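You operate a simulated robot arm through the tools that you are given. There is no shell and no other tool.

Carry out the task below with a simulated two-armed robot. There is one attempt and no reset: what you move stays moved.

## Task
Change winder B from white to red yarn with the main switch off.
Fine: purple clip back out through the disc to the empty holder, then yellow clip through the disc into the catch; leave it off.

Only the result counts: the job must be done as asked and must still hold three seconds after the hand-in. Knocking over, shifting, dropping, spilling or breaking anything else fails it.

## Robot
Two 7-joint arms with fingered hands on one trunk that stands fixed in place. Base frame: the origin is at the foot of the trunk, x ahead of it, y to its left, z up. Readings come in m, rad, newtons and seconds.
The left shoulder is at [0.05, 0.214, 0.869], the right one opposite. With the tool pointing down near the work surface each hand reaches from about 0.1 to 0.82 m from the base axis, measured 20 degrees to its own side. Payload 3 kg a hand.
The tool frame of a hand sits at the grasp point between the pads (the TCP): z along the fingers, y along the line on which they close. The tips reach 0.026 m beyond it. The gripper opens to 0.132 m; its body begins 0.073 m behind the TCP. The gripper is a hand of 3 fingers: y runs from the thumb to the fingers, the wrist lies at [0, 0, -0.229] in the tool frame.
Orientation is told as [roll, pitch, yaw] about the base's x, y, z axes, in that order, counted from this pose: with the fingers straight down and closing along the base's y, the tool's x points along the base's -x, its y along +y and its z along -z.

## Interface
- The arms move only by the tool arm_command. It takes "left_motion", "right_motion" or both (then of equal length, played together; a hand with none holds still); each is a list of rows, each a list of 2 entries, a list of its own where there are three numbers: the shift along the tool's x, y, z in m, then the turn, a rotation vector about the tool's x, y, z in degrees. In form: [[[x, y, z], [wx, wy, wz]], ...]. A call has 1 to 20 rows; each row shifts and turns the commanded pose from where the row before left it, along the tool's axes as they then stand. A row lasts 0.2 s, in which the tool goes at most 0.05 m and 0.15 rad; a call with a longer step from one row to the next is refused whole. Where a pose cannot be reached the arm comes as near as it can. A force on the tool above 40 N (or 10 N above the force at the start of the call, whichever is more), or a blocked arm, ends the call early, and 0.2 s more pass. In this call time passes only in rows, and 0.2 s behind the last. The reply holds the time, the measured pose of the TCP, the force on the tool along the base axes, the opening and the grip force, in the units named above and with some noise, with the torque about the TCP (base axes, N m) and any sound that the robot's microphone picked up, and new pictures: "pictures" is both (left out), scene, wrist or none (wrist: the cameras of the hands that moved).
- Cameras (640 x 400 px; columns grow to the right, rows downward): "scene" is now at [0.0322, 0.003, 1.5001]; the picture's right is [0.03, -1.00, 0.00], its down [-0.65, -0.02, -0.76] and it looks along [0.76, 0.02, -0.65] (base axes); focal length 350 px, centre (320, 200). "left" rides on the left gripper at [-0.062, 0.003, -0.092] in its tool frame; the picture's right is [-0.05, -1.00, 0.00], its down [0.83, -0.04, -0.56] and it looks along [0.55, -0.03, 0.83] (tool axes); focal length 230 px, centre (320, 200). "right" rides on the right gripper at [0.062, 0.003, -0.092] in its tool frame; the picture's right is [-0.05, 1.00, 0.00], its down [-0.83, -0.04, -0.56] and it looks along [-0.55, -0.03, 0.83] (tool axes); focal length 230 px, centre (320, 200).
- set_fingers(finger1, finger2, thumb_bend, hand): sets how far each is bent, from 0 (flat) to 1 (curled in); at 0.3 the hand is open as for a grip, at 0.7 the pads meet at the TCP. One left out holds its place. A second passes; each finger stops where it meets its share of the squeeze, and holds until it gets a number again. It is the only way to open and close the hand. It gives what a move gives, with no picture; readings hold the bend of each and the force on the fingers (four entries, about 0 where the hand has none), thumb and palm.
- aim_head(pan, tilt): turns the head with the scene camera to pan (to the left, within 1.501 rad either way) and tilt (down, from -0.506 to 1.204), counted from straight ahead of the robot. It gives what a move gives, and a new picture of the scene camera.
- measure_at(camera, pixels): there is no depth. For up to 12 entries [column, row, z] of the newest picture of that camera ("zoom" is the newest enlarged one), the place [x, y] in the base frame at which the ray of that pixel passes the height z, good to about 0.003 m. No time passes.
- zoom(camera, box): a new picture of the part [left, top, right, bottom] of that camera's present view, enlarged. No time passes.
- finish_job(): hands the job in; it is judged then, once.

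Open the grippers and draw the arms clear of the work before you hand the job in, unless the task says otherwise.

The tools are called as a command line: name --argument value ..., lists and objects as JSON in quotes. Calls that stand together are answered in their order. arm_command: Moves the arms, as the interface text tells. Its arguments: {"type":"object","properties":{"left_motion":{"type":"array","items":{"type":"array"}},"right_motion":{"type":"array","items":{"type":"array"}},"pictures":{"type":"string","enum":["both","scene","wrist","none"]}},"required":[]} The other tools are called the same way: set_fingers (finger1, finger2, thumb_bend, hand) moves the fingers one by one; aim_head (pan, tilt) turns the head that bears the scene camera; measure_at (camera, pixels) gives the place at which the rays of pixels pass given heights; zoom (camera, box) takes an enlarged picture of a part of a camera's view; finish_job () hands the job in.

At the start:

```text
clock: 0.0
left_position: [0.3965, 0.1841, 1.2515]
left_ee_rot: [0.0, -0.001, 0.116]
left_ft_force: [0.0, 0.4, 0.0]
left_torque: [0.01, -0.01, -0.04]
left_gripper_width: 0.1318
left_finger_force: 0.1
left_shape: jaw
left_bend: [0.3, 0.3, 0.3]
left_finger forces: [0.0, 0.0, 0.0, 0.0, 0.0, 0.0]
right_position: [0.4191, -0.1213, 1.2164]
right_ee_rot: [0.001, 0.0, 0.114]
right_ft_force: [0.2, -0.1, -0.1]
right_torque: [-0.01, 0.03, 0.0]
right_gripper_width: 0.1321
right_finger_force: 0.2
right_shape: jaw
right_bend: [0.3, 0.3, 0.3]
right_finger forces: [0.1, 0.1, 0.0, 0.0, 0.1, 0.1]
head pan, tilt (commanded): [0.033, 0.712]
```

scene: 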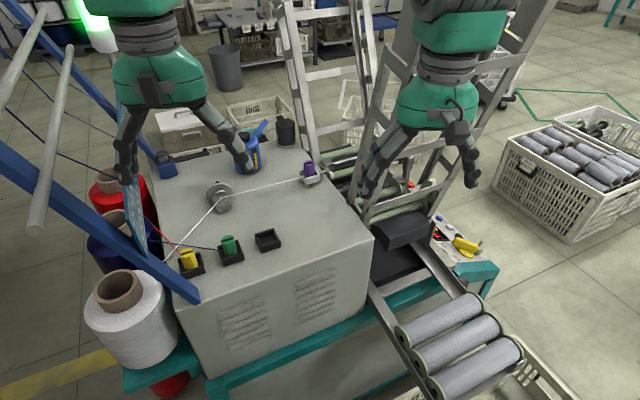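
right: 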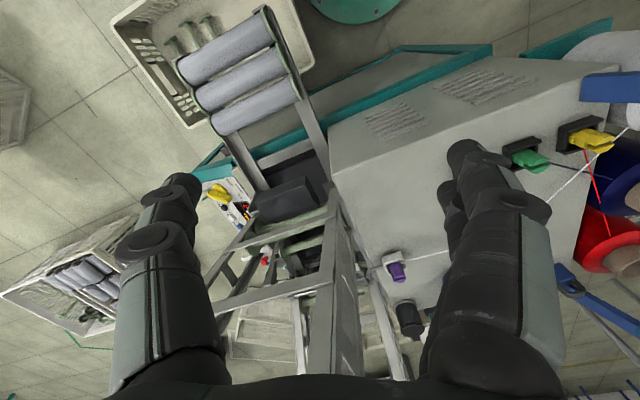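
left: 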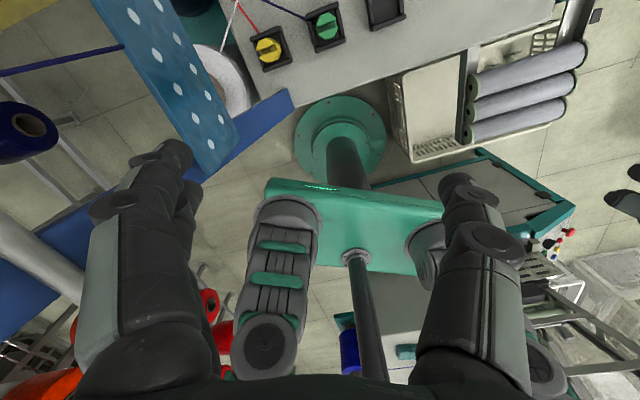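

The scene shows a machine top with a yellow clip (188,258), green clip (230,245), an empty holder (267,240), a disc tensioner (220,197) and a purple clip at a catch (309,172). I zoom in to see the details before moving.

zoom --camera "scene" --box '[140, 100, 380, 300]'

zoom --camera "right" --box '[340, 80, 640, 320]'

zoom --camera "left" --box '[180, 0, 480, 120]'

```text
2.00 times, centred on (260, 200) of scene
```

zoom: 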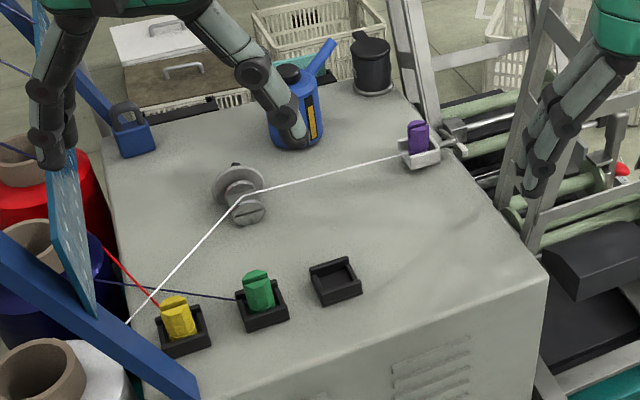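

```text
1.67 times, centred on (490, 200) of right
```

zoom: 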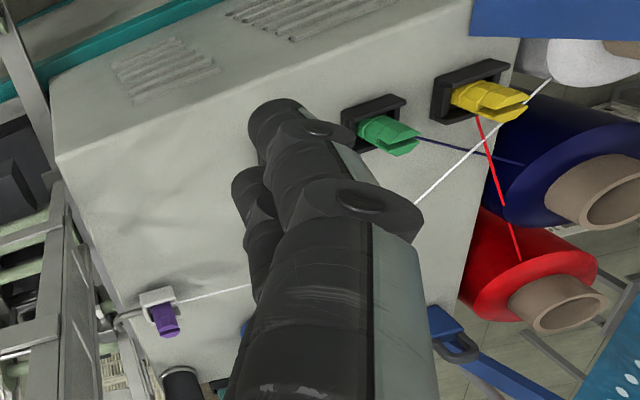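

```text
2.13 times, centred on (330, 60) of left
```

zoom: 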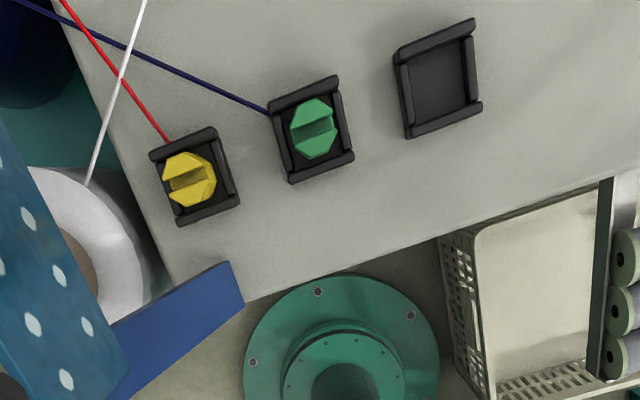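

I look for the main switch: there is something red/yellow at (410,186) and (465,245), so I zoom there, and also on the left hand region.

zoom --camera "scene" --box '[370, 150, 530, 290]'

zoom --camera "right" --box '[180, 140, 360, 300]'

zoom --camera "scene" --box '[0, 0, 320, 200]'

zoom --camera "scene" --box '[60, 200, 380, 400]'

```text
2.86 times, centred on (450, 220) of scene
```

zoom: 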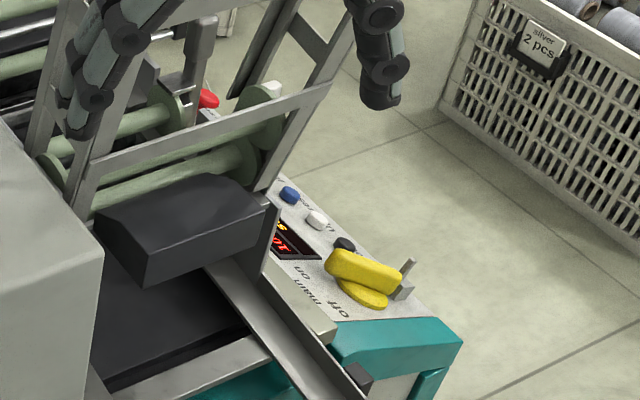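

```text
2.50 times, centred on (270, 220) of right
```

zoom: 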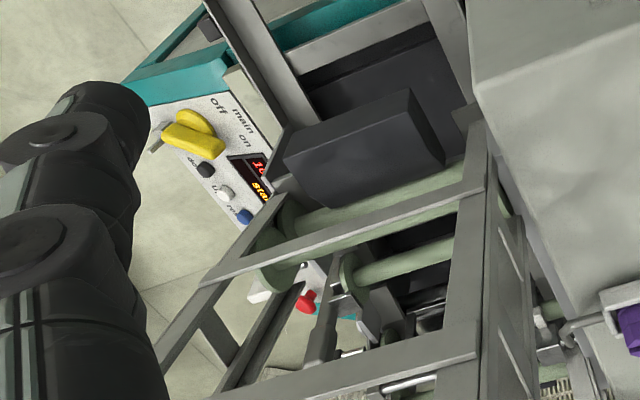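

```text
2.00 times, centred on (160, 100) of scene
```

zoom: 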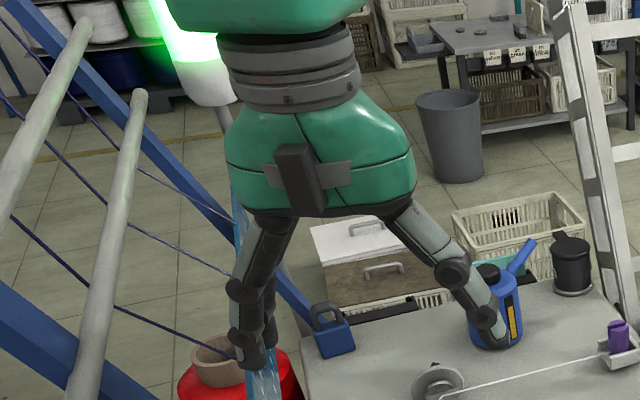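

```text
2.00 times, centred on (220, 300) of scene
```

zoom: 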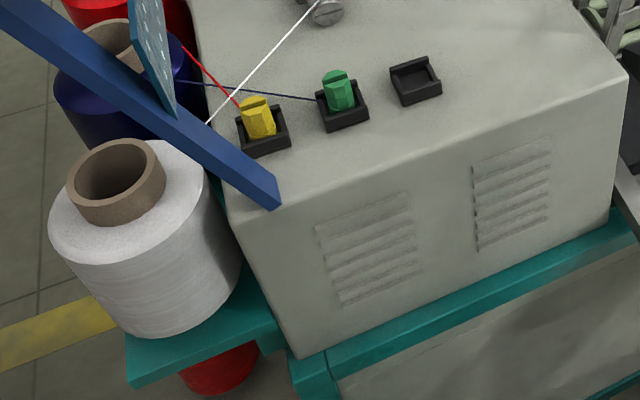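

The main switch (yellow lever by the "off / main / on" lettering) is at about (463,244) with a lit display beside it, so its state must be settled. First I triangulate the machine top height using the empty holder seen in both scene and left pictures.

measure_at --camera "scene" --pixels '[[267, 240, 0.8], [267, 240, 0.9], [267, 240, 1.0], [188, 258, 0.8], [188, 258, 0.9], [188, 258, 1.0], [309, 172, 0.8], [309, 172, 0.9], [309, 172, 1.0], [463, 244, 0.7], [463, 244, 0.8], [463, 244, 0.9]]'

measure_at --camera "left" --pixels '[[385, 10, 0.8], [385, 10, 0.9], [385, 10, 1.0], [268, 48, 0.8], [268, 48, 0.9], [268, 48, 1.0], [326, 26, 0.8], [326, 26, 0.9], [326, 26, 1.0]]'

measure_at --camera "right" --pixels '[[397, 271, 0.8], [397, 271, 0.9], [397, 271, 1.0], [527, 157, 0.8], [527, 157, 0.9], [527, 157, 1.0], [220, 192, 0.7], [220, 192, 0.8], [220, 192, 0.9]]'

```text
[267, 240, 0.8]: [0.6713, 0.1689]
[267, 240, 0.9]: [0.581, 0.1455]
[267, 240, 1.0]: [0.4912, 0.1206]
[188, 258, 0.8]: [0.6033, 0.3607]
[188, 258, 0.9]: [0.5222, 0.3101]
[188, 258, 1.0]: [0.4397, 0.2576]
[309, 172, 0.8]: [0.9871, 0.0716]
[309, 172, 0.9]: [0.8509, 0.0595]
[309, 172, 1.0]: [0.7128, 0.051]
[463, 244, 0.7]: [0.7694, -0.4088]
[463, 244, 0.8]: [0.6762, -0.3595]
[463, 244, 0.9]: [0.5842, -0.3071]
```

```text
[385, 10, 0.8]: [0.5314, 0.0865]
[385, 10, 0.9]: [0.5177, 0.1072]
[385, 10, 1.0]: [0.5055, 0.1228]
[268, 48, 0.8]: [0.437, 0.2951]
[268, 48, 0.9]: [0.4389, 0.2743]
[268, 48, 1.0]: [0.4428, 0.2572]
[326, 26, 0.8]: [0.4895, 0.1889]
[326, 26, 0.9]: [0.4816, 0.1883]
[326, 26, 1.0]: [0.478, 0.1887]
```

```text
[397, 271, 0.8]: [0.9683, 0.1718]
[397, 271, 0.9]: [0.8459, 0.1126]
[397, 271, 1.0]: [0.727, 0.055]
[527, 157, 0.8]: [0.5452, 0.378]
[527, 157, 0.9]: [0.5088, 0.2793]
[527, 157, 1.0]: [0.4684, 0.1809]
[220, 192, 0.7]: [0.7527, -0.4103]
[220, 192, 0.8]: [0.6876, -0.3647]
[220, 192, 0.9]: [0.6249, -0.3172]
```

Triangulation puts the clips at z≈1.0 (yellow ≈[0.44,0.257], purple ≈[0.72,0.053]) and the switch near [0.72,-0.385,0.755]. I zoom tightly on the disc, the catch and the holders.

zoom --camera "scene" --box '[190, 165, 254, 225]'

zoom --camera "scene" --box '[280, 145, 344, 205]'

zoom --camera "scene" --box '[150, 215, 290, 295]'

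zoom --camera "scene" --box '[425, 210, 495, 280]'

```text
6.67 times, centred on (222, 195) of scene
```

zoom: 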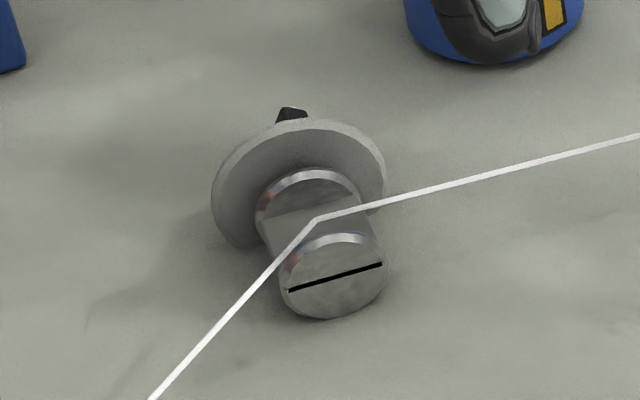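

```text
6.67 times, centred on (312, 175) of scene
```

zoom: 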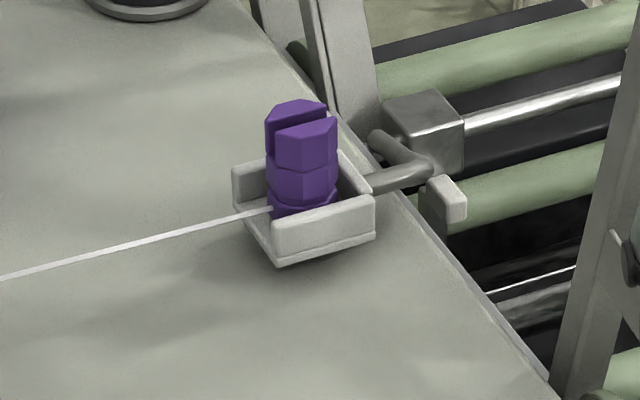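

```text
4.57 times, centred on (220, 255) of scene
```

zoom: 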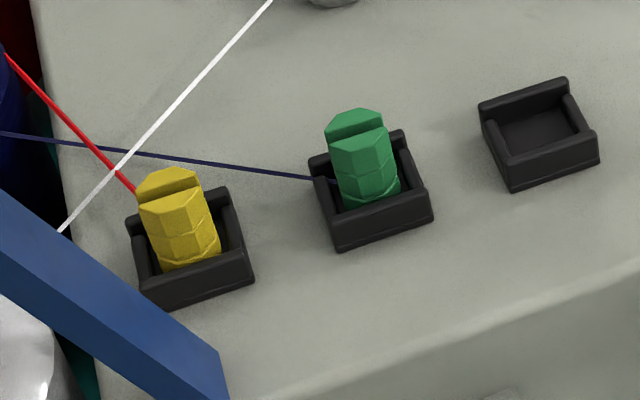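

```text
5.71 times, centred on (460, 245) of scene
```

zoom: 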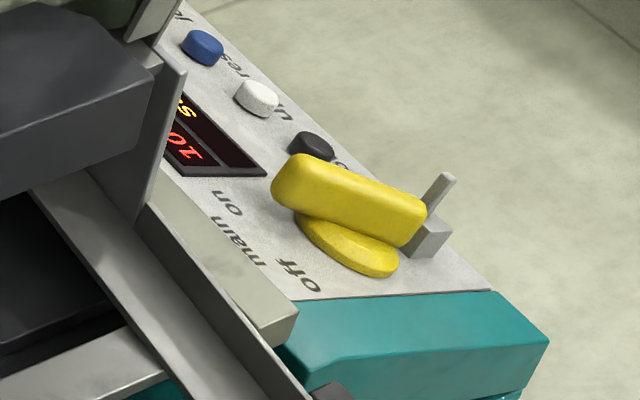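

The disc looks like a horizontal-axis tensioner (bent yarn over its drum at (220,197)), and the yellow switch lever looks diagonal between "on" and "off". I look around with the head to know the surroundings before moving.

aim_head --pan 0.6 --tilt 0.75

aim_head --pan -0.5 --tilt 0.75

```text
clock: 1.0
left_position: [0.3957, 0.1838, 1.2516]
left_ee_rot: [0.0, 0.001, 0.115]
left_ft_force: [0.7, 0.3, 0.4]
left_torque: [0.01, 0.01, -0.02]
left_gripper_width: 0.1317
left_finger_force: 0.0
left_shape: jaw
left_bend: [0.3, 0.3, 0.3]
left_finger forces: [0.0, 0.0, 0.0, 0.1, 0.0, 0.0]
right_position: [0.419, -0.1201, 1.2155]
right_ee_rot: [-0.002, -0.001, 0.115]
right_ft_force: [-0.2, 0.2, -0.4]
right_torque: [-0.01, -0.02, 0.0]
right_gripper_width: 0.1317
right_finger_force: 0.0
right_shape: jaw
right_bend: [0.3, 0.3, 0.3]
right_finger forces: [0.0, 0.0, 0.0, 0.1, 0.0, 0.1]
head pan, tilt (commanded): [0.6, 0.75]
```

scene: 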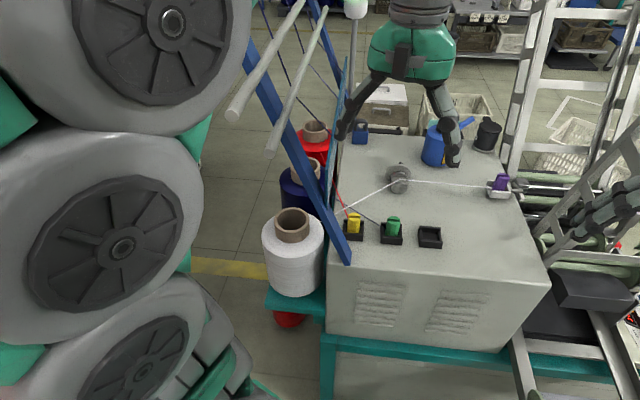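

```text
clock: 2.3
left_position: [0.3948, 0.1836, 1.2504]
left_ee_rot: [0.0, -0.001, 0.116]
left_ft_force: [-0.3, -0.3, 1.0]
left_torque: [0.01, 0.0, 0.02]
left_gripper_width: 0.1321
left_finger_force: 0.1
left_shape: jaw
left_bend: [0.3, 0.3, 0.3]
left_finger forces: [0.0, 0.0, 0.0, 0.0, 0.0, 0.1]
right_position: [0.4191, -0.1202, 1.2156]
right_ee_rot: [0.001, -0.001, 0.114]
right_ft_force: [0.3, -0.7, 0.6]
right_torque: [0.01, 0.01, 0.0]
right_gripper_width: 0.1322
right_finger_force: 0.1
right_shape: jaw
right_bend: [0.3, 0.3, 0.3]
right_finger forces: [0.1, 0.1, 0.1, 0.0, 0.0, 0.0]
head pan, tilt (commanded): [-0.499, 0.75]
```

scene: 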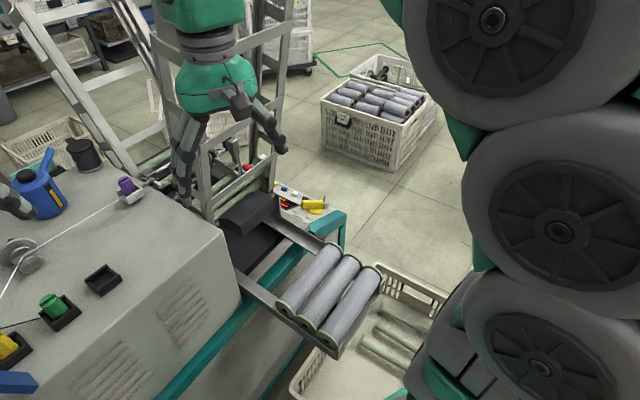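

From here the switch is near (313,204). I zoom in on the switch and on the winder frame beside the right hand.

zoom --camera "scene" --box '[265, 170, 361, 230]'

zoom --camera "scene" --box '[80, 40, 340, 240]'

```text
6.67 times, centred on (313, 200) of scene
```

zoom: 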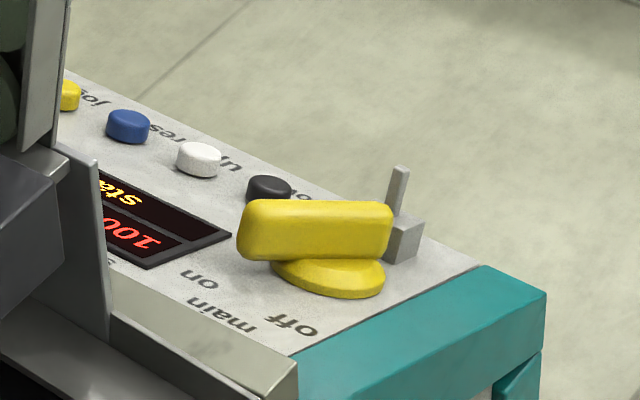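

```text
2.00 times, centred on (210, 140) of scene
```

zoom: 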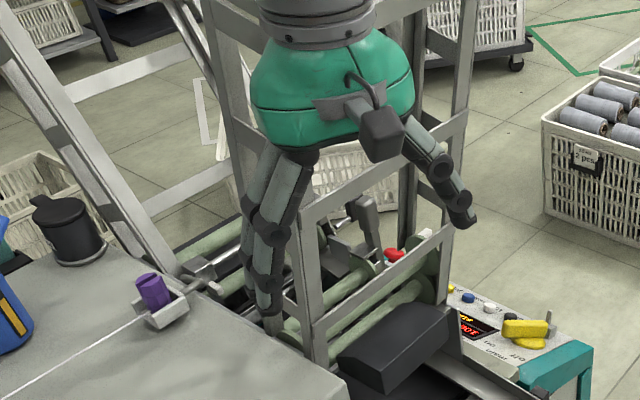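

The display reads "100/sta…" and the lever's position cannot be read surely from here. I slide the right hand toward -y to about y=-0.38 so that its camera looks down on the switch panel.

arm_command --right_motion '[[[0.005, -0.043, 0.005], [0, 0, 0]], [[0.005, -0.043, 0.005], [0, 0, 0]], [[0.005, -0.043, 0.005], [0, 0, 0]], [[0.005, -0.043, 0.005], [0, 0, 0]], [[0.005, -0.043, 0.005], [0, 0, 0]], [[0.005, -0.043, 0.005], [0, 0, 0]]]' --pictures "both"

```text
clock: 3.7
left_position: [0.3959, 0.1858, 1.2511]
left_ee_rot: [0.0, -0.001, 0.115]
left_ft_force: [-0.2, -0.8, -0.5]
left_torque: [0.02, 0.02, 0.0]
left_gripper_width: 0.1319
left_finger_force: 0.1
left_shape: jaw
left_bend: [0.3, 0.3, 0.3]
left_finger forces: [0.1, 0.0, 0.0, 0.0, 0.1, 0.0]
right_position: [0.4177, -0.3791, 1.1845]
right_ee_rot: [0.0, 0.001, 0.116]
right_ft_force: [-0.3, -0.1, 0.4]
right_torque: [0.0, -0.02, -0.01]
right_gripper_width: 0.1319
right_finger_force: 0.1
right_shape: jaw
right_bend: [0.3, 0.3, 0.3]
right_finger forces: [0.0, 0.0, 0.0, 0.0, 0.0, 0.0]
head pan, tilt (commanded): [-0.499, 0.75]
```

scene: 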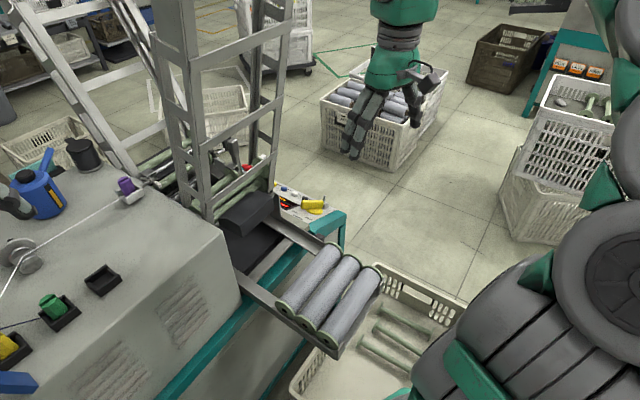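
right: 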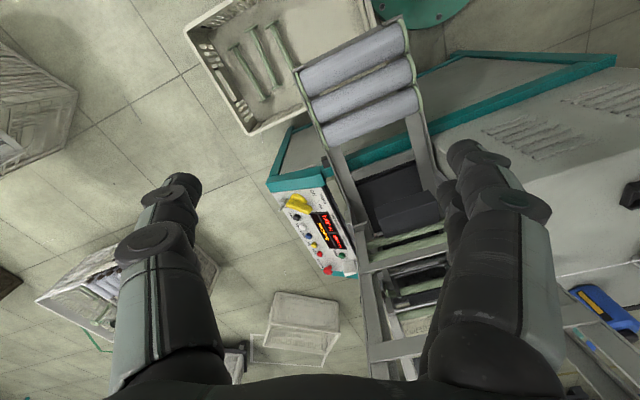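

The panel is visible between the fingers at about (315,230) in the right picture; I zoom into it.

zoom --camera "right" --box '[260, 180, 364, 284]'

zoom --camera "scene" --box '[265, 170, 361, 230]'

```text
3.85 times, centred on (312, 232) of right
```

zoom: 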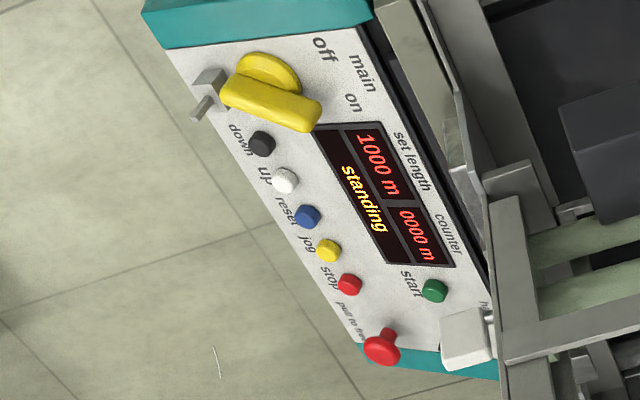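

```text
6.67 times, centred on (313, 200) of scene
```

zoom: 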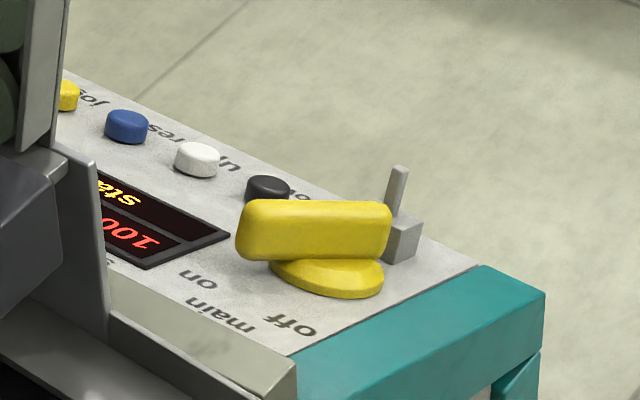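

The display is lit ("standing") and the lever's long axis points at "on", so the main switch is currently ON and must be turned off first. There is a grey block with a pin at the lever's tail; I bring the right hand closer for a better look.

arm_command --right_motion '[[[-0.03, -0.005, 0.035], [0, 0, 0]], [[-0.03, -0.005, 0.035], [0, 0, 0]], [[-0.03, -0.005, 0.035], [0, 0, 0]]]' --pictures "both"

```text
clock: 4.5
left_position: [0.3963, 0.1843, 1.2508]
left_ee_rot: [0.001, -0.002, 0.115]
left_ft_force: [0.7, 1.1, 0.5]
left_torque: [0.04, -0.01, 0.0]
left_gripper_width: 0.1316
left_finger_force: 0.1
left_shape: jaw
left_bend: [0.3, 0.3, 0.3]
left_finger forces: [0.0, 0.0, 0.0, 0.0, 0.0, 0.1]
right_position: [0.5085, -0.3849, 1.0798]
right_ee_rot: [0.002, 0.0, 0.115]
right_ft_force: [0.4, -0.1, 0.4]
right_torque: [0.02, 0.01, -0.01]
right_gripper_width: 0.1318
right_finger_force: 0.0
right_shape: jaw
right_bend: [0.3, 0.3, 0.3]
right_finger forces: [0.0, 0.1, 0.0, 0.1, 0.0, 0.0]
head pan, tilt (commanded): [-0.499, 0.75]
```

scene: 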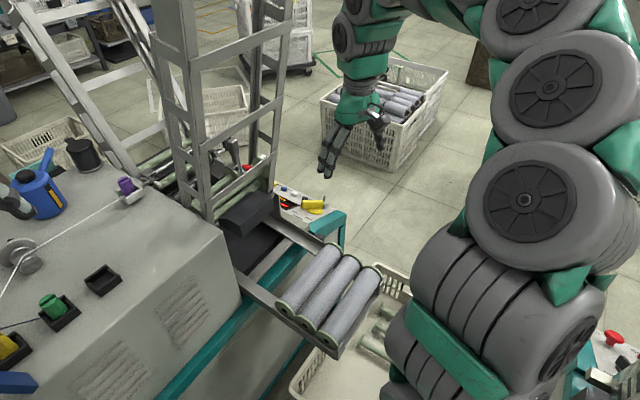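
right: 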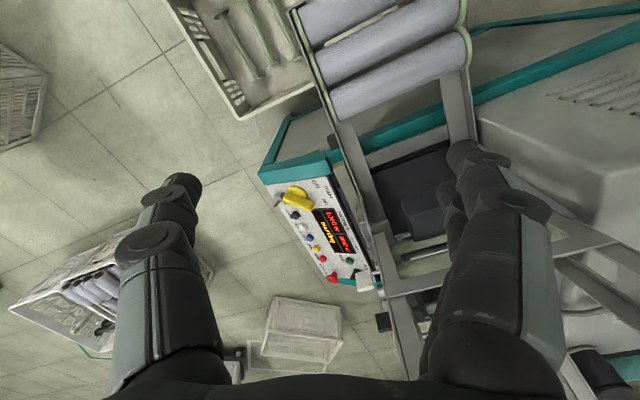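

I zoom into the panel from this closer view, and note another panel with a red knob at (613,338) in the scene picture that I should identify.

zoom --camera "right" --box '[260, 170, 370, 290]'

zoom --camera "right" --box '[265, 175, 325, 225]'

zoom --camera "scene" --box '[540, 300, 640, 400]'

aim_head --pan -1.2 --tilt 0.75

```text
3.33 times, centred on (315, 230) of right
```

zoom: 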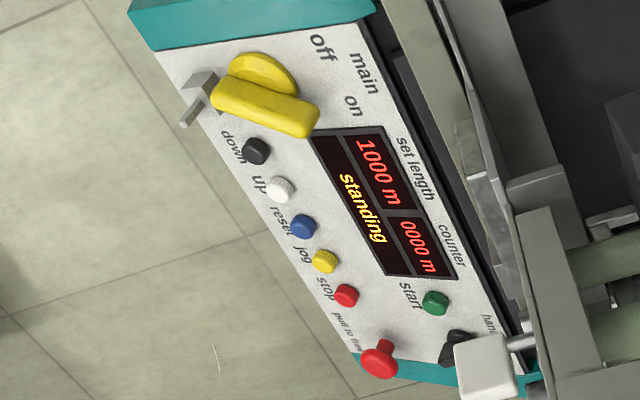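

```text
8.00 times, centred on (295, 200) of right
```

zoom: 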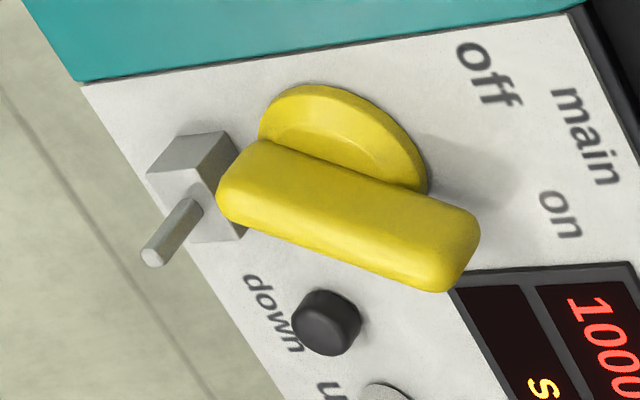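

```text
4.00 times, centred on (590, 350) of scene
```

zoom: 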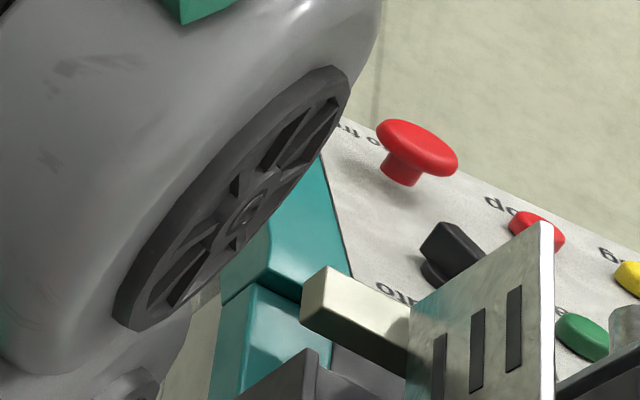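

```text
clock: 5.6
left_position: [0.395, 0.1838, 1.2506]
left_ee_rot: [0.0, -0.001, 0.115]
left_ft_force: [1.0, 0.0, 0.1]
left_torque: [0.0, 0.0, -0.01]
left_gripper_width: 0.1319
left_finger_force: 0.0
left_shape: jaw
left_bend: [0.3, 0.3, 0.3]
left_finger forces: [0.0, 0.0, 0.1, 0.0, 0.0, 0.0]
right_position: [0.5088, -0.3834, 1.0801]
right_ee_rot: [-0.001, 0.001, 0.115]
right_ft_force: [-0.7, -0.1, 0.3]
right_torque: [0.0, 0.0, 0.01]
right_gripper_width: 0.132
right_finger_force: 0.0
right_shape: jaw
right_bend: [0.3, 0.3, 0.3]
right_finger forces: [0.0, 0.1, 0.1, 0.0, 0.0, 0.0]
head pan, tilt (commanded): [-1.201, 0.75]
```

scene: 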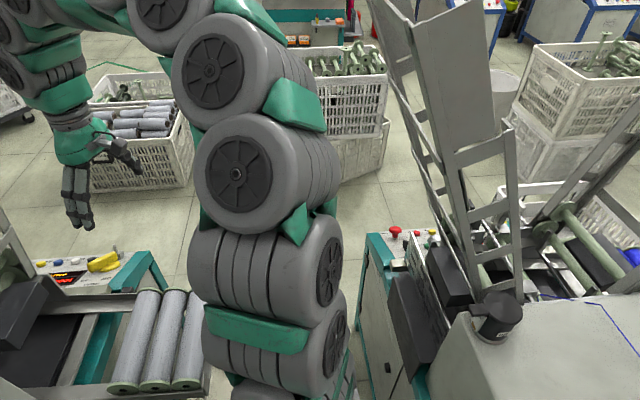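

There is a second winder behind on the right with blue yarn. I must identify which one is "B", so I look for signs with the head.

aim_head --pan -1.5 --tilt 0.6

aim_head --pan -0.6 --tilt 0.1

aim_head --pan 0.3 --tilt 0.2

aim_head --pan 1.2 --tilt 0.6

```text
clock: 6.4
left_position: [0.395, 0.1841, 1.2502]
left_ee_rot: [-0.001, 0.0, 0.114]
left_ft_force: [0.0, 0.1, 0.4]
left_torque: [0.0, 0.01, -0.02]
left_gripper_width: 0.1321
left_finger_force: 0.0
left_shape: jaw
left_bend: [0.3, 0.3, 0.3]
left_finger forces: [0.0, 0.0, 0.0, 0.1, 0.1, 0.0]
right_position: [0.5073, -0.3837, 1.0813]
right_ee_rot: [-0.001, 0.0, 0.116]
right_ft_force: [0.2, -0.6, 0.3]
right_torque: [-0.02, 0.0, 0.01]
right_gripper_width: 0.1321
right_finger_force: 0.0
right_shape: jaw
right_bend: [0.3, 0.3, 0.3]
right_finger forces: [0.1, 0.1, 0.1, 0.0, 0.0, 0.0]
head pan, tilt (commanded): [-1.499, 0.6]
```

scene: 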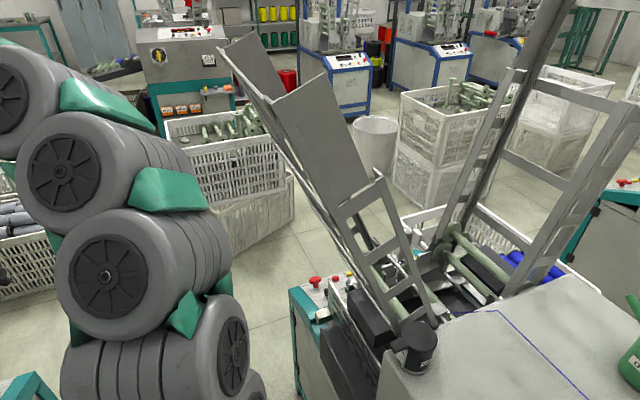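

```text
clock: 7.6
left_position: [0.3943, 0.1844, 1.2499]
left_ee_rot: [0.0, 0.001, 0.115]
left_ft_force: [-0.2, -0.1, -0.6]
left_torque: [0.01, 0.01, -0.04]
left_gripper_width: 0.132
left_finger_force: 0.0
left_shape: jaw
left_bend: [0.3, 0.3, 0.3]
left_finger forces: [0.0, 0.1, 0.1, 0.0, 0.0, 0.0]
right_position: [0.5086, -0.3851, 1.0797]
right_ee_rot: [0.0, 0.001, 0.113]
right_ft_force: [-0.9, -0.1, 0.6]
right_torque: [0.02, 0.01, -0.01]
right_gripper_width: 0.1322
right_finger_force: 0.0
right_shape: jaw
right_bend: [0.3, 0.3, 0.3]
right_finger forces: [0.0, 0.0, 0.0, 0.0, 0.1, 0.0]
head pan, tilt (commanded): [-0.6, 0.099]
```

scene: 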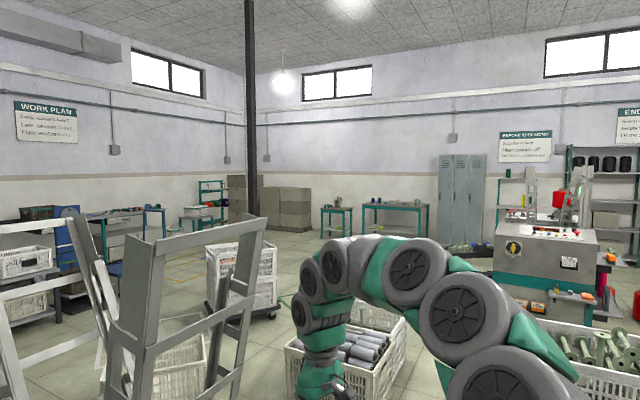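

```text
clock: 8.8
left_position: [0.3949, 0.185, 1.2508]
left_ee_rot: [0.0, 0.0, 0.116]
left_ft_force: [-0.4, -0.6, -0.2]
left_torque: [-0.01, 0.02, -0.02]
left_gripper_width: 0.1319
left_finger_force: 0.0
left_shape: jaw
left_bend: [0.3, 0.3, 0.3]
left_finger forces: [0.0, 0.0, 0.1, 0.0, 0.1, 0.0]
right_position: [0.5076, -0.3865, 1.0811]
right_ee_rot: [0.0, 0.0, 0.114]
right_ft_force: [0.2, 0.5, 0.5]
right_torque: [0.02, -0.03, 0.02]
right_gripper_width: 0.1319
right_finger_force: 0.1
right_shape: jaw
right_bend: [0.3, 0.3, 0.3]
right_finger forces: [0.1, 0.0, 0.0, 0.0, 0.0, 0.1]
head pan, tilt (commanded): [0.3, 0.201]
```

scene: 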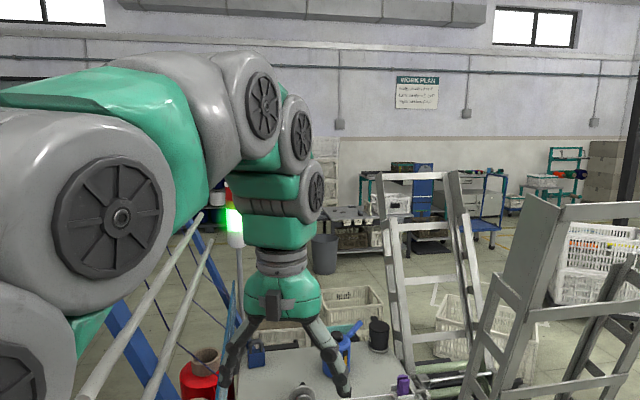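

```text
clock: 10.0
left_position: [0.3954, 0.1829, 1.2511]
left_ee_rot: [-0.001, 0.002, 0.114]
left_ft_force: [-0.6, 0.0, -0.7]
left_torque: [0.01, -0.03, -0.02]
left_gripper_width: 0.132
left_finger_force: 0.2
left_shape: jaw
left_bend: [0.3, 0.3, 0.3]
left_finger forces: [0.1, 0.0, 0.1, 0.0, 0.1, 0.0]
right_position: [0.5078, -0.3826, 1.0807]
right_ee_rot: [0.0, -0.001, 0.116]
right_ft_force: [0.5, -0.4, 0.9]
right_torque: [0.04, -0.01, -0.02]
right_gripper_width: 0.1321
right_finger_force: 0.0
right_shape: jaw
right_bend: [0.3, 0.3, 0.3]
right_finger forces: [0.1, 0.0, 0.1, 0.0, 0.0, 0.1]
head pan, tilt (commanded): [1.201, 0.6]
```

scene: 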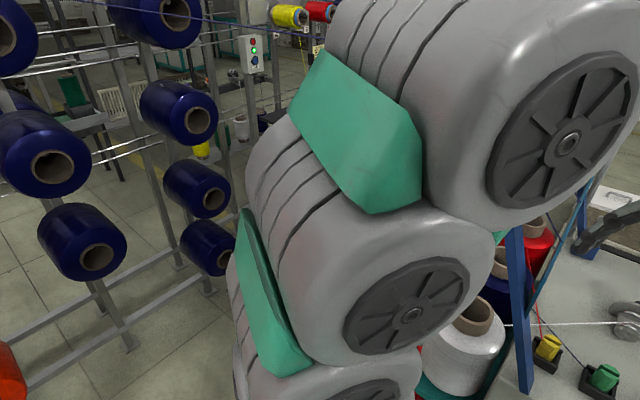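

There are wall signs ("WORK PLAN", "BEFORE …") that may tell which winder is B. I turn back to read them.

aim_head --pan -0.6 --tilt 0.1

zoom --camera "scene" --box '[10, 95, 82, 145]'

zoom --camera "scene" --box '[490, 125, 560, 170]'

zoom --camera "scene" --box '[480, 180, 640, 340]'

aim_head --pan -1.1 --tilt 0.1

```text
clock: 11.8
left_position: [0.3958, 0.1842, 1.2502]
left_ee_rot: [0.0, 0.0, 0.117]
left_ft_force: [-0.1, -0.4, -0.2]
left_torque: [-0.01, 0.03, -0.03]
left_gripper_width: 0.1318
left_finger_force: 0.0
left_shape: jaw
left_bend: [0.3, 0.3, 0.3]
left_finger forces: [0.1, 0.0, 0.0, 0.0, 0.1, 0.1]
right_position: [0.5071, -0.3852, 1.0804]
right_ee_rot: [0.0, -0.001, 0.116]
right_ft_force: [0.2, 0.0, 0.1]
right_torque: [-0.01, 0.0, -0.04]
right_gripper_width: 0.1321
right_finger_force: 0.0
right_shape: jaw
right_bend: [0.3, 0.3, 0.3]
right_finger forces: [0.0, 0.1, 0.1, 0.0, 0.0, 0.0]
head pan, tilt (commanded): [-0.6, 0.099]
```

scene: 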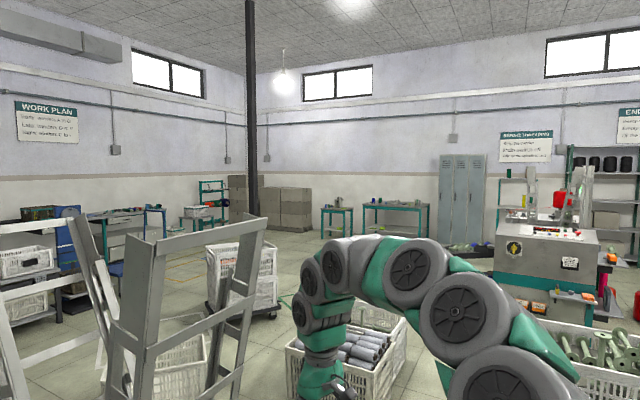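

```text
8.00 times, centred on (46, 120) of scene
```

zoom: 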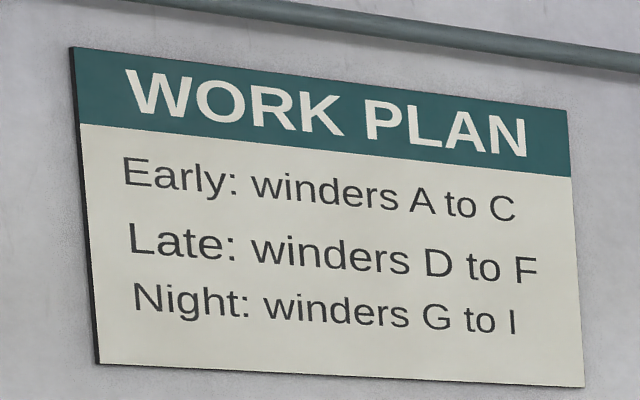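

```text
8.89 times, centred on (525, 148) of scene
```

zoom: 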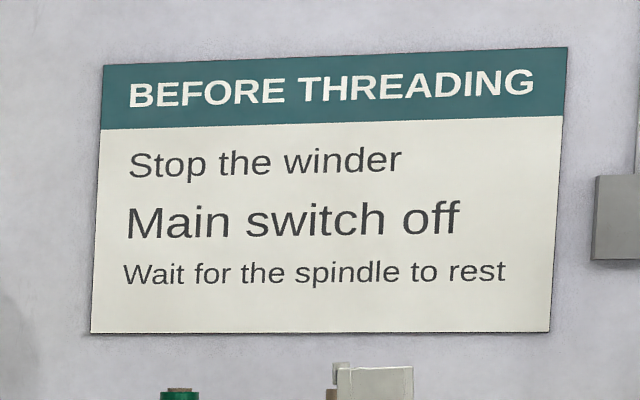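

```text
2.50 times, centred on (560, 260) of scene
```

zoom: 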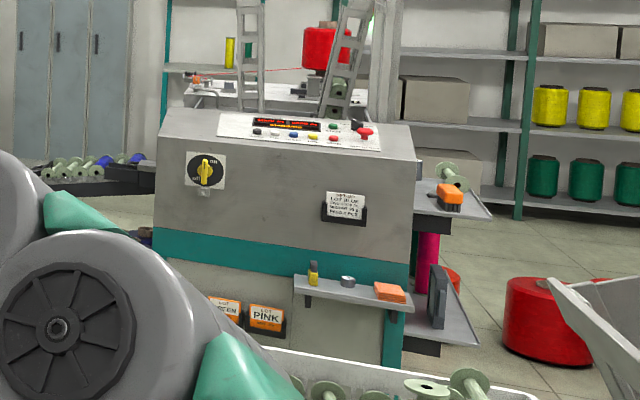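

```text
clock: 12.7
left_position: [0.3951, 0.1841, 1.2511]
left_ee_rot: [0.0, -0.001, 0.114]
left_ft_force: [-0.2, -0.7, 0.4]
left_torque: [0.01, 0.0, 0.0]
left_gripper_width: 0.1318
left_finger_force: 0.0
left_shape: jaw
left_bend: [0.3, 0.3, 0.3]
left_finger forces: [0.1, 0.1, 0.0, 0.0, 0.0, 0.1]
right_position: [0.5084, -0.3847, 1.0797]
right_ee_rot: [0.0, -0.002, 0.114]
right_ft_force: [-0.4, -0.1, -0.8]
right_torque: [-0.01, 0.0, 0.01]
right_gripper_width: 0.1318
right_finger_force: 0.0
right_shape: jaw
right_bend: [0.3, 0.3, 0.3]
right_finger forces: [0.0, 0.1, 0.0, 0.0, 0.0, 0.0]
head pan, tilt (commanded): [-1.1, 0.099]
```

scene: 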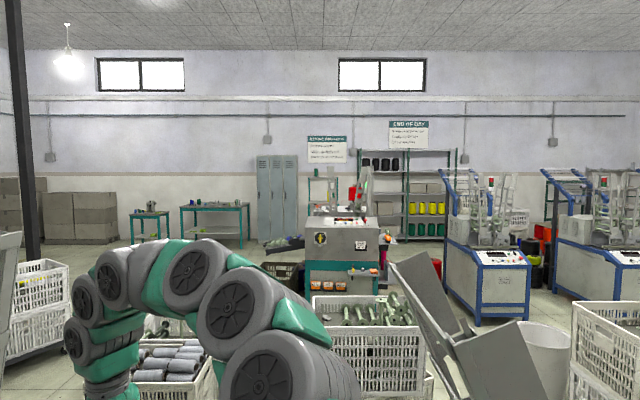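

The "BEFORE THREADING" sign says stop the winder, main switch off, wait for the spindle to rest; the winder in front (white yarn, purple clip, empty holder) fits the description of B. I read the third sign quickly and then return the head to the work.

zoom --camera "scene" --box '[380, 115, 440, 155]'

aim_head --pan -0.45 --tilt 0.85

```text
10.00 times, centred on (410, 135) of scene
```

zoom: 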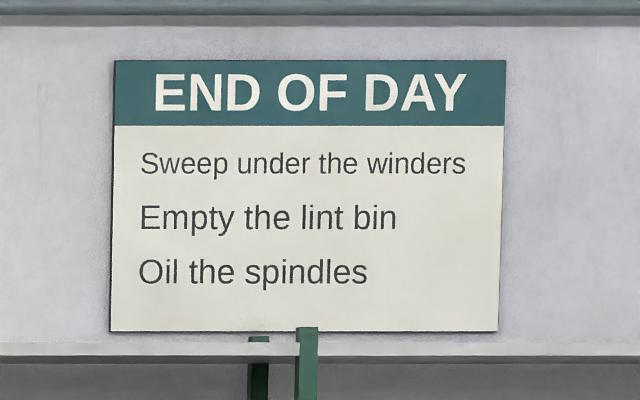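

```text
clock: 13.8
left_position: [0.3955, 0.1845, 1.2507]
left_ee_rot: [0.0, 0.0, 0.114]
left_ft_force: [-0.3, -0.7, -0.1]
left_torque: [-0.02, 0.02, 0.0]
left_gripper_width: 0.1315
left_finger_force: 0.0
left_shape: jaw
left_bend: [0.3, 0.3, 0.3]
left_finger forces: [0.0, 0.1, 0.0, 0.1, 0.1, 0.0]
right_position: [0.5073, -0.3839, 1.0807]
right_ee_rot: [0.0, 0.0, 0.114]
right_ft_force: [0.0, 0.0, 0.2]
right_torque: [-0.03, -0.03, 0.02]
right_gripper_width: 0.1317
right_finger_force: 0.1
right_shape: jaw
right_bend: [0.3, 0.3, 0.3]
right_finger forces: [0.0, 0.0, 0.0, 0.1, 0.1, 0.0]
head pan, tilt (commanded): [-0.45, 0.85]
```

scene: 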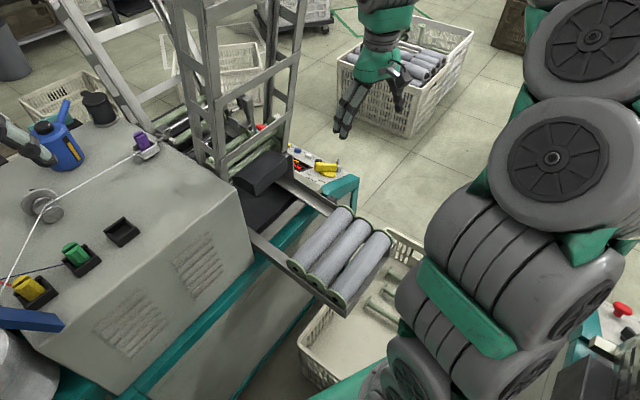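

I zoom on the switch with the scene camera to triangulate lever ends, pin and panel surface against the right camera's view.

zoom --camera "scene" --box '[284, 140, 364, 190]'

zoom --camera "right" --box '[255, 175, 335, 225]'

```text
8.00 times, centred on (324, 165) of scene
```

zoom: 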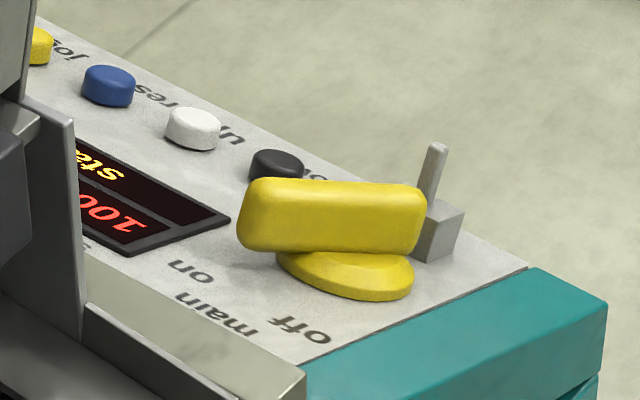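

```text
8.00 times, centred on (295, 200) of right
```

zoom: 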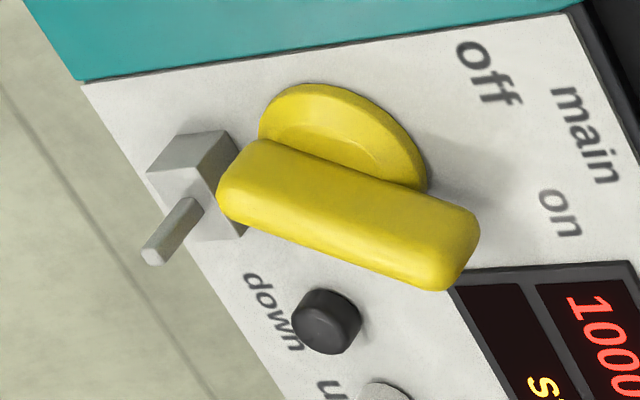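

I measure matching points (panel corners, display corner, pin tip, lever ends, black button) at two heights in both cameras.

measure_at --camera "scene" --pixels '[[350, 173.5, 0.7], [350, 173.5, 0.8], [322.1, 185.25, 0.7], [322.1, 185.25, 0.8], [312.75, 167.25, 0.7], [312.75, 167.25, 0.8], [338.6, 158.4, 0.7], [338.6, 158.4, 0.8], [318.6, 159.75, 0.7], [318.6, 159.75, 0.8], [328, 167, 0.7], [328, 167, 0.8]]'

measure_at --camera "right" --pixels '[[265.25, 185.6, 0.7], [265.25, 185.6, 0.8], [326.25, 176.9, 0.7], [326.25, 176.9, 0.8], [311.25, 210.4, 0.7], [311.25, 210.4, 0.8], [274.1, 207.25, 0.7], [274.1, 207.25, 0.8], [295.6, 214.75, 0.7], [295.6, 214.75, 0.8], [298.5, 200, 0.7], [298.5, 200, 0.8]]'

```text
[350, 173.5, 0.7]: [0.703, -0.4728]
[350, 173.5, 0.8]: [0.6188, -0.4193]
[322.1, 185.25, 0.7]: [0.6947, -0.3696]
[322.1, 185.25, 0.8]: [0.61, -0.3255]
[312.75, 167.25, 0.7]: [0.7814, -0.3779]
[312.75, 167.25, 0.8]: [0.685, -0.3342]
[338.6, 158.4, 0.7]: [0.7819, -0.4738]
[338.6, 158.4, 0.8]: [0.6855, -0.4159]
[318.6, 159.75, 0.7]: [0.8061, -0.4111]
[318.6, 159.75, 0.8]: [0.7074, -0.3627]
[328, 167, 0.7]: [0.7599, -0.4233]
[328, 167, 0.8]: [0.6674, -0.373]
```

```text
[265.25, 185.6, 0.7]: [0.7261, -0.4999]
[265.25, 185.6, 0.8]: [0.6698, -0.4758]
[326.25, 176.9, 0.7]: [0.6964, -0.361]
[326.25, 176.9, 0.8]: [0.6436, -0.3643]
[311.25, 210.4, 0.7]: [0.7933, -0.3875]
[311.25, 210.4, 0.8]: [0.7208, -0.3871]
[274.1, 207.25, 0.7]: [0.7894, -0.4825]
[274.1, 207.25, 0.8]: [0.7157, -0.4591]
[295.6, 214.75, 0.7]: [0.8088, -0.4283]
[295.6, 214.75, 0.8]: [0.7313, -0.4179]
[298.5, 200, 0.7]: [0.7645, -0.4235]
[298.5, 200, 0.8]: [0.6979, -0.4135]
```

The panel slopes down toward -y by about 30°, with the lever (≈0.09 m long) centred near [0.765,-0.426,0.694], at about 30° toward "on"; turning it counter-clockwise by about 60° brings it to "off". I measure the nearby frame posts, lever ends and chute before moving closer.

measure_at --camera "scene" --pixels '[[314.4, 166.9, 0.7], [337.1, 167.5, 0.7], [283, 140, 0.75], [283, 140, 0.9], [300, 60, 1.0], [300, 60, 1.2], [264, 185, 0.8], [292, 180, 0.75], [330, 215, 0.7], [330, 215, 0.75], [385, 240, 0.7], [348, 310, 0.7]]'

measure_at --camera "right" --pixels '[[313.1, 206.25, 0.7], [283.1, 198.75, 0.68], [273.75, 196.9, 0.65], [273.75, 196.9, 0.68], [380, 235, 0.75], [380, 235, 0.85], [390, 290, 0.75], [390, 290, 0.9]]'

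```text
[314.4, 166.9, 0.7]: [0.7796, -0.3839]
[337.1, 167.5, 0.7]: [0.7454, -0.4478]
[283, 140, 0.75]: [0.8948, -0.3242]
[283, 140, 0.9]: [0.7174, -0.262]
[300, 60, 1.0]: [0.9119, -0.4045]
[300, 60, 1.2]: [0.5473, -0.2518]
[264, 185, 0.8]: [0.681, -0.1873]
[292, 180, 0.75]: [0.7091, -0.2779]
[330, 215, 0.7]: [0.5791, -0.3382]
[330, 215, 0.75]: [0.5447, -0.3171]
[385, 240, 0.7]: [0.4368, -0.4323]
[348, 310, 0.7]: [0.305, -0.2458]
```

```text
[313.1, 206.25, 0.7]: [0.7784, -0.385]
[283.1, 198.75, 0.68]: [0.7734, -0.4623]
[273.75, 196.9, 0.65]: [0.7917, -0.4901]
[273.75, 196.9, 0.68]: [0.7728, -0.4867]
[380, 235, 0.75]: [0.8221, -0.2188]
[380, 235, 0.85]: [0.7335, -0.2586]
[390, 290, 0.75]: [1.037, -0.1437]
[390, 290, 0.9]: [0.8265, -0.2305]
```

Lever ends triangulate to head [0.779,-0.385,0.70] and tail [0.778,-0.465,0.667]. I lower the right hand to about [0.62,-0.44,0.90] to see the grey block and pin closely.

arm_command --right_motion '[[[-0.021, -0.0137, 0.036], [0, 0, 0]], [[-0.021, -0.0137, 0.036], [0, 0, 0]], [[-0.021, -0.0137, 0.036], [0, 0, 0]], [[-0.021, -0.0137, 0.036], [0, 0, 0]], [[-0.021, -0.0137, 0.036], [0, 0, 0]]]' --pictures "both"

zoom --camera "right" --box '[220, 140, 380, 240]'

```text
clock: 15.0
left_position: [0.3952, 0.1842, 1.2516]
left_ee_rot: [-0.001, -0.001, 0.115]
left_ft_force: [-0.4, 0.0, 0.1]
left_torque: [0.0, 0.04, -0.03]
left_gripper_width: 0.1318
left_finger_force: 0.0
left_shape: jaw
left_bend: [0.3, 0.3, 0.3]
left_finger forces: [0.1, 0.0, 0.1, 0.0, 0.0, 0.1]
right_position: [0.6243, -0.4413, 0.8994]
right_ee_rot: [0.0, 0.0, 0.115]
right_ft_force: [0.0, 0.5, 0.2]
right_torque: [-0.01, 0.01, -0.05]
right_gripper_width: 0.1319
right_finger_force: 0.1
right_shape: jaw
right_bend: [0.3, 0.3, 0.3]
right_finger forces: [0.0, 0.1, 0.0, 0.0, 0.1, 0.0]
head pan, tilt (commanded): [-0.45, 0.85]
```

scene: 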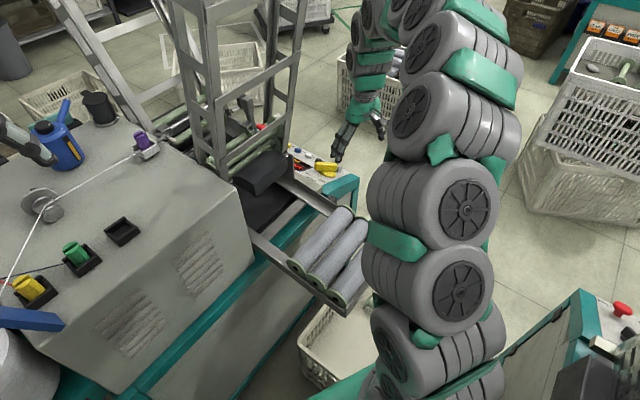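
right: 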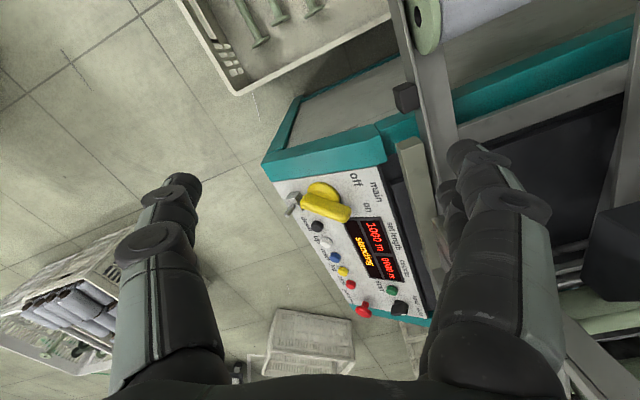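

```text
4.00 times, centred on (300, 190) of right
```

zoom: 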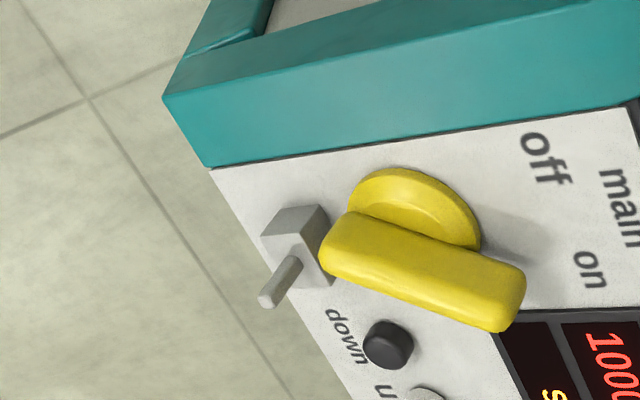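

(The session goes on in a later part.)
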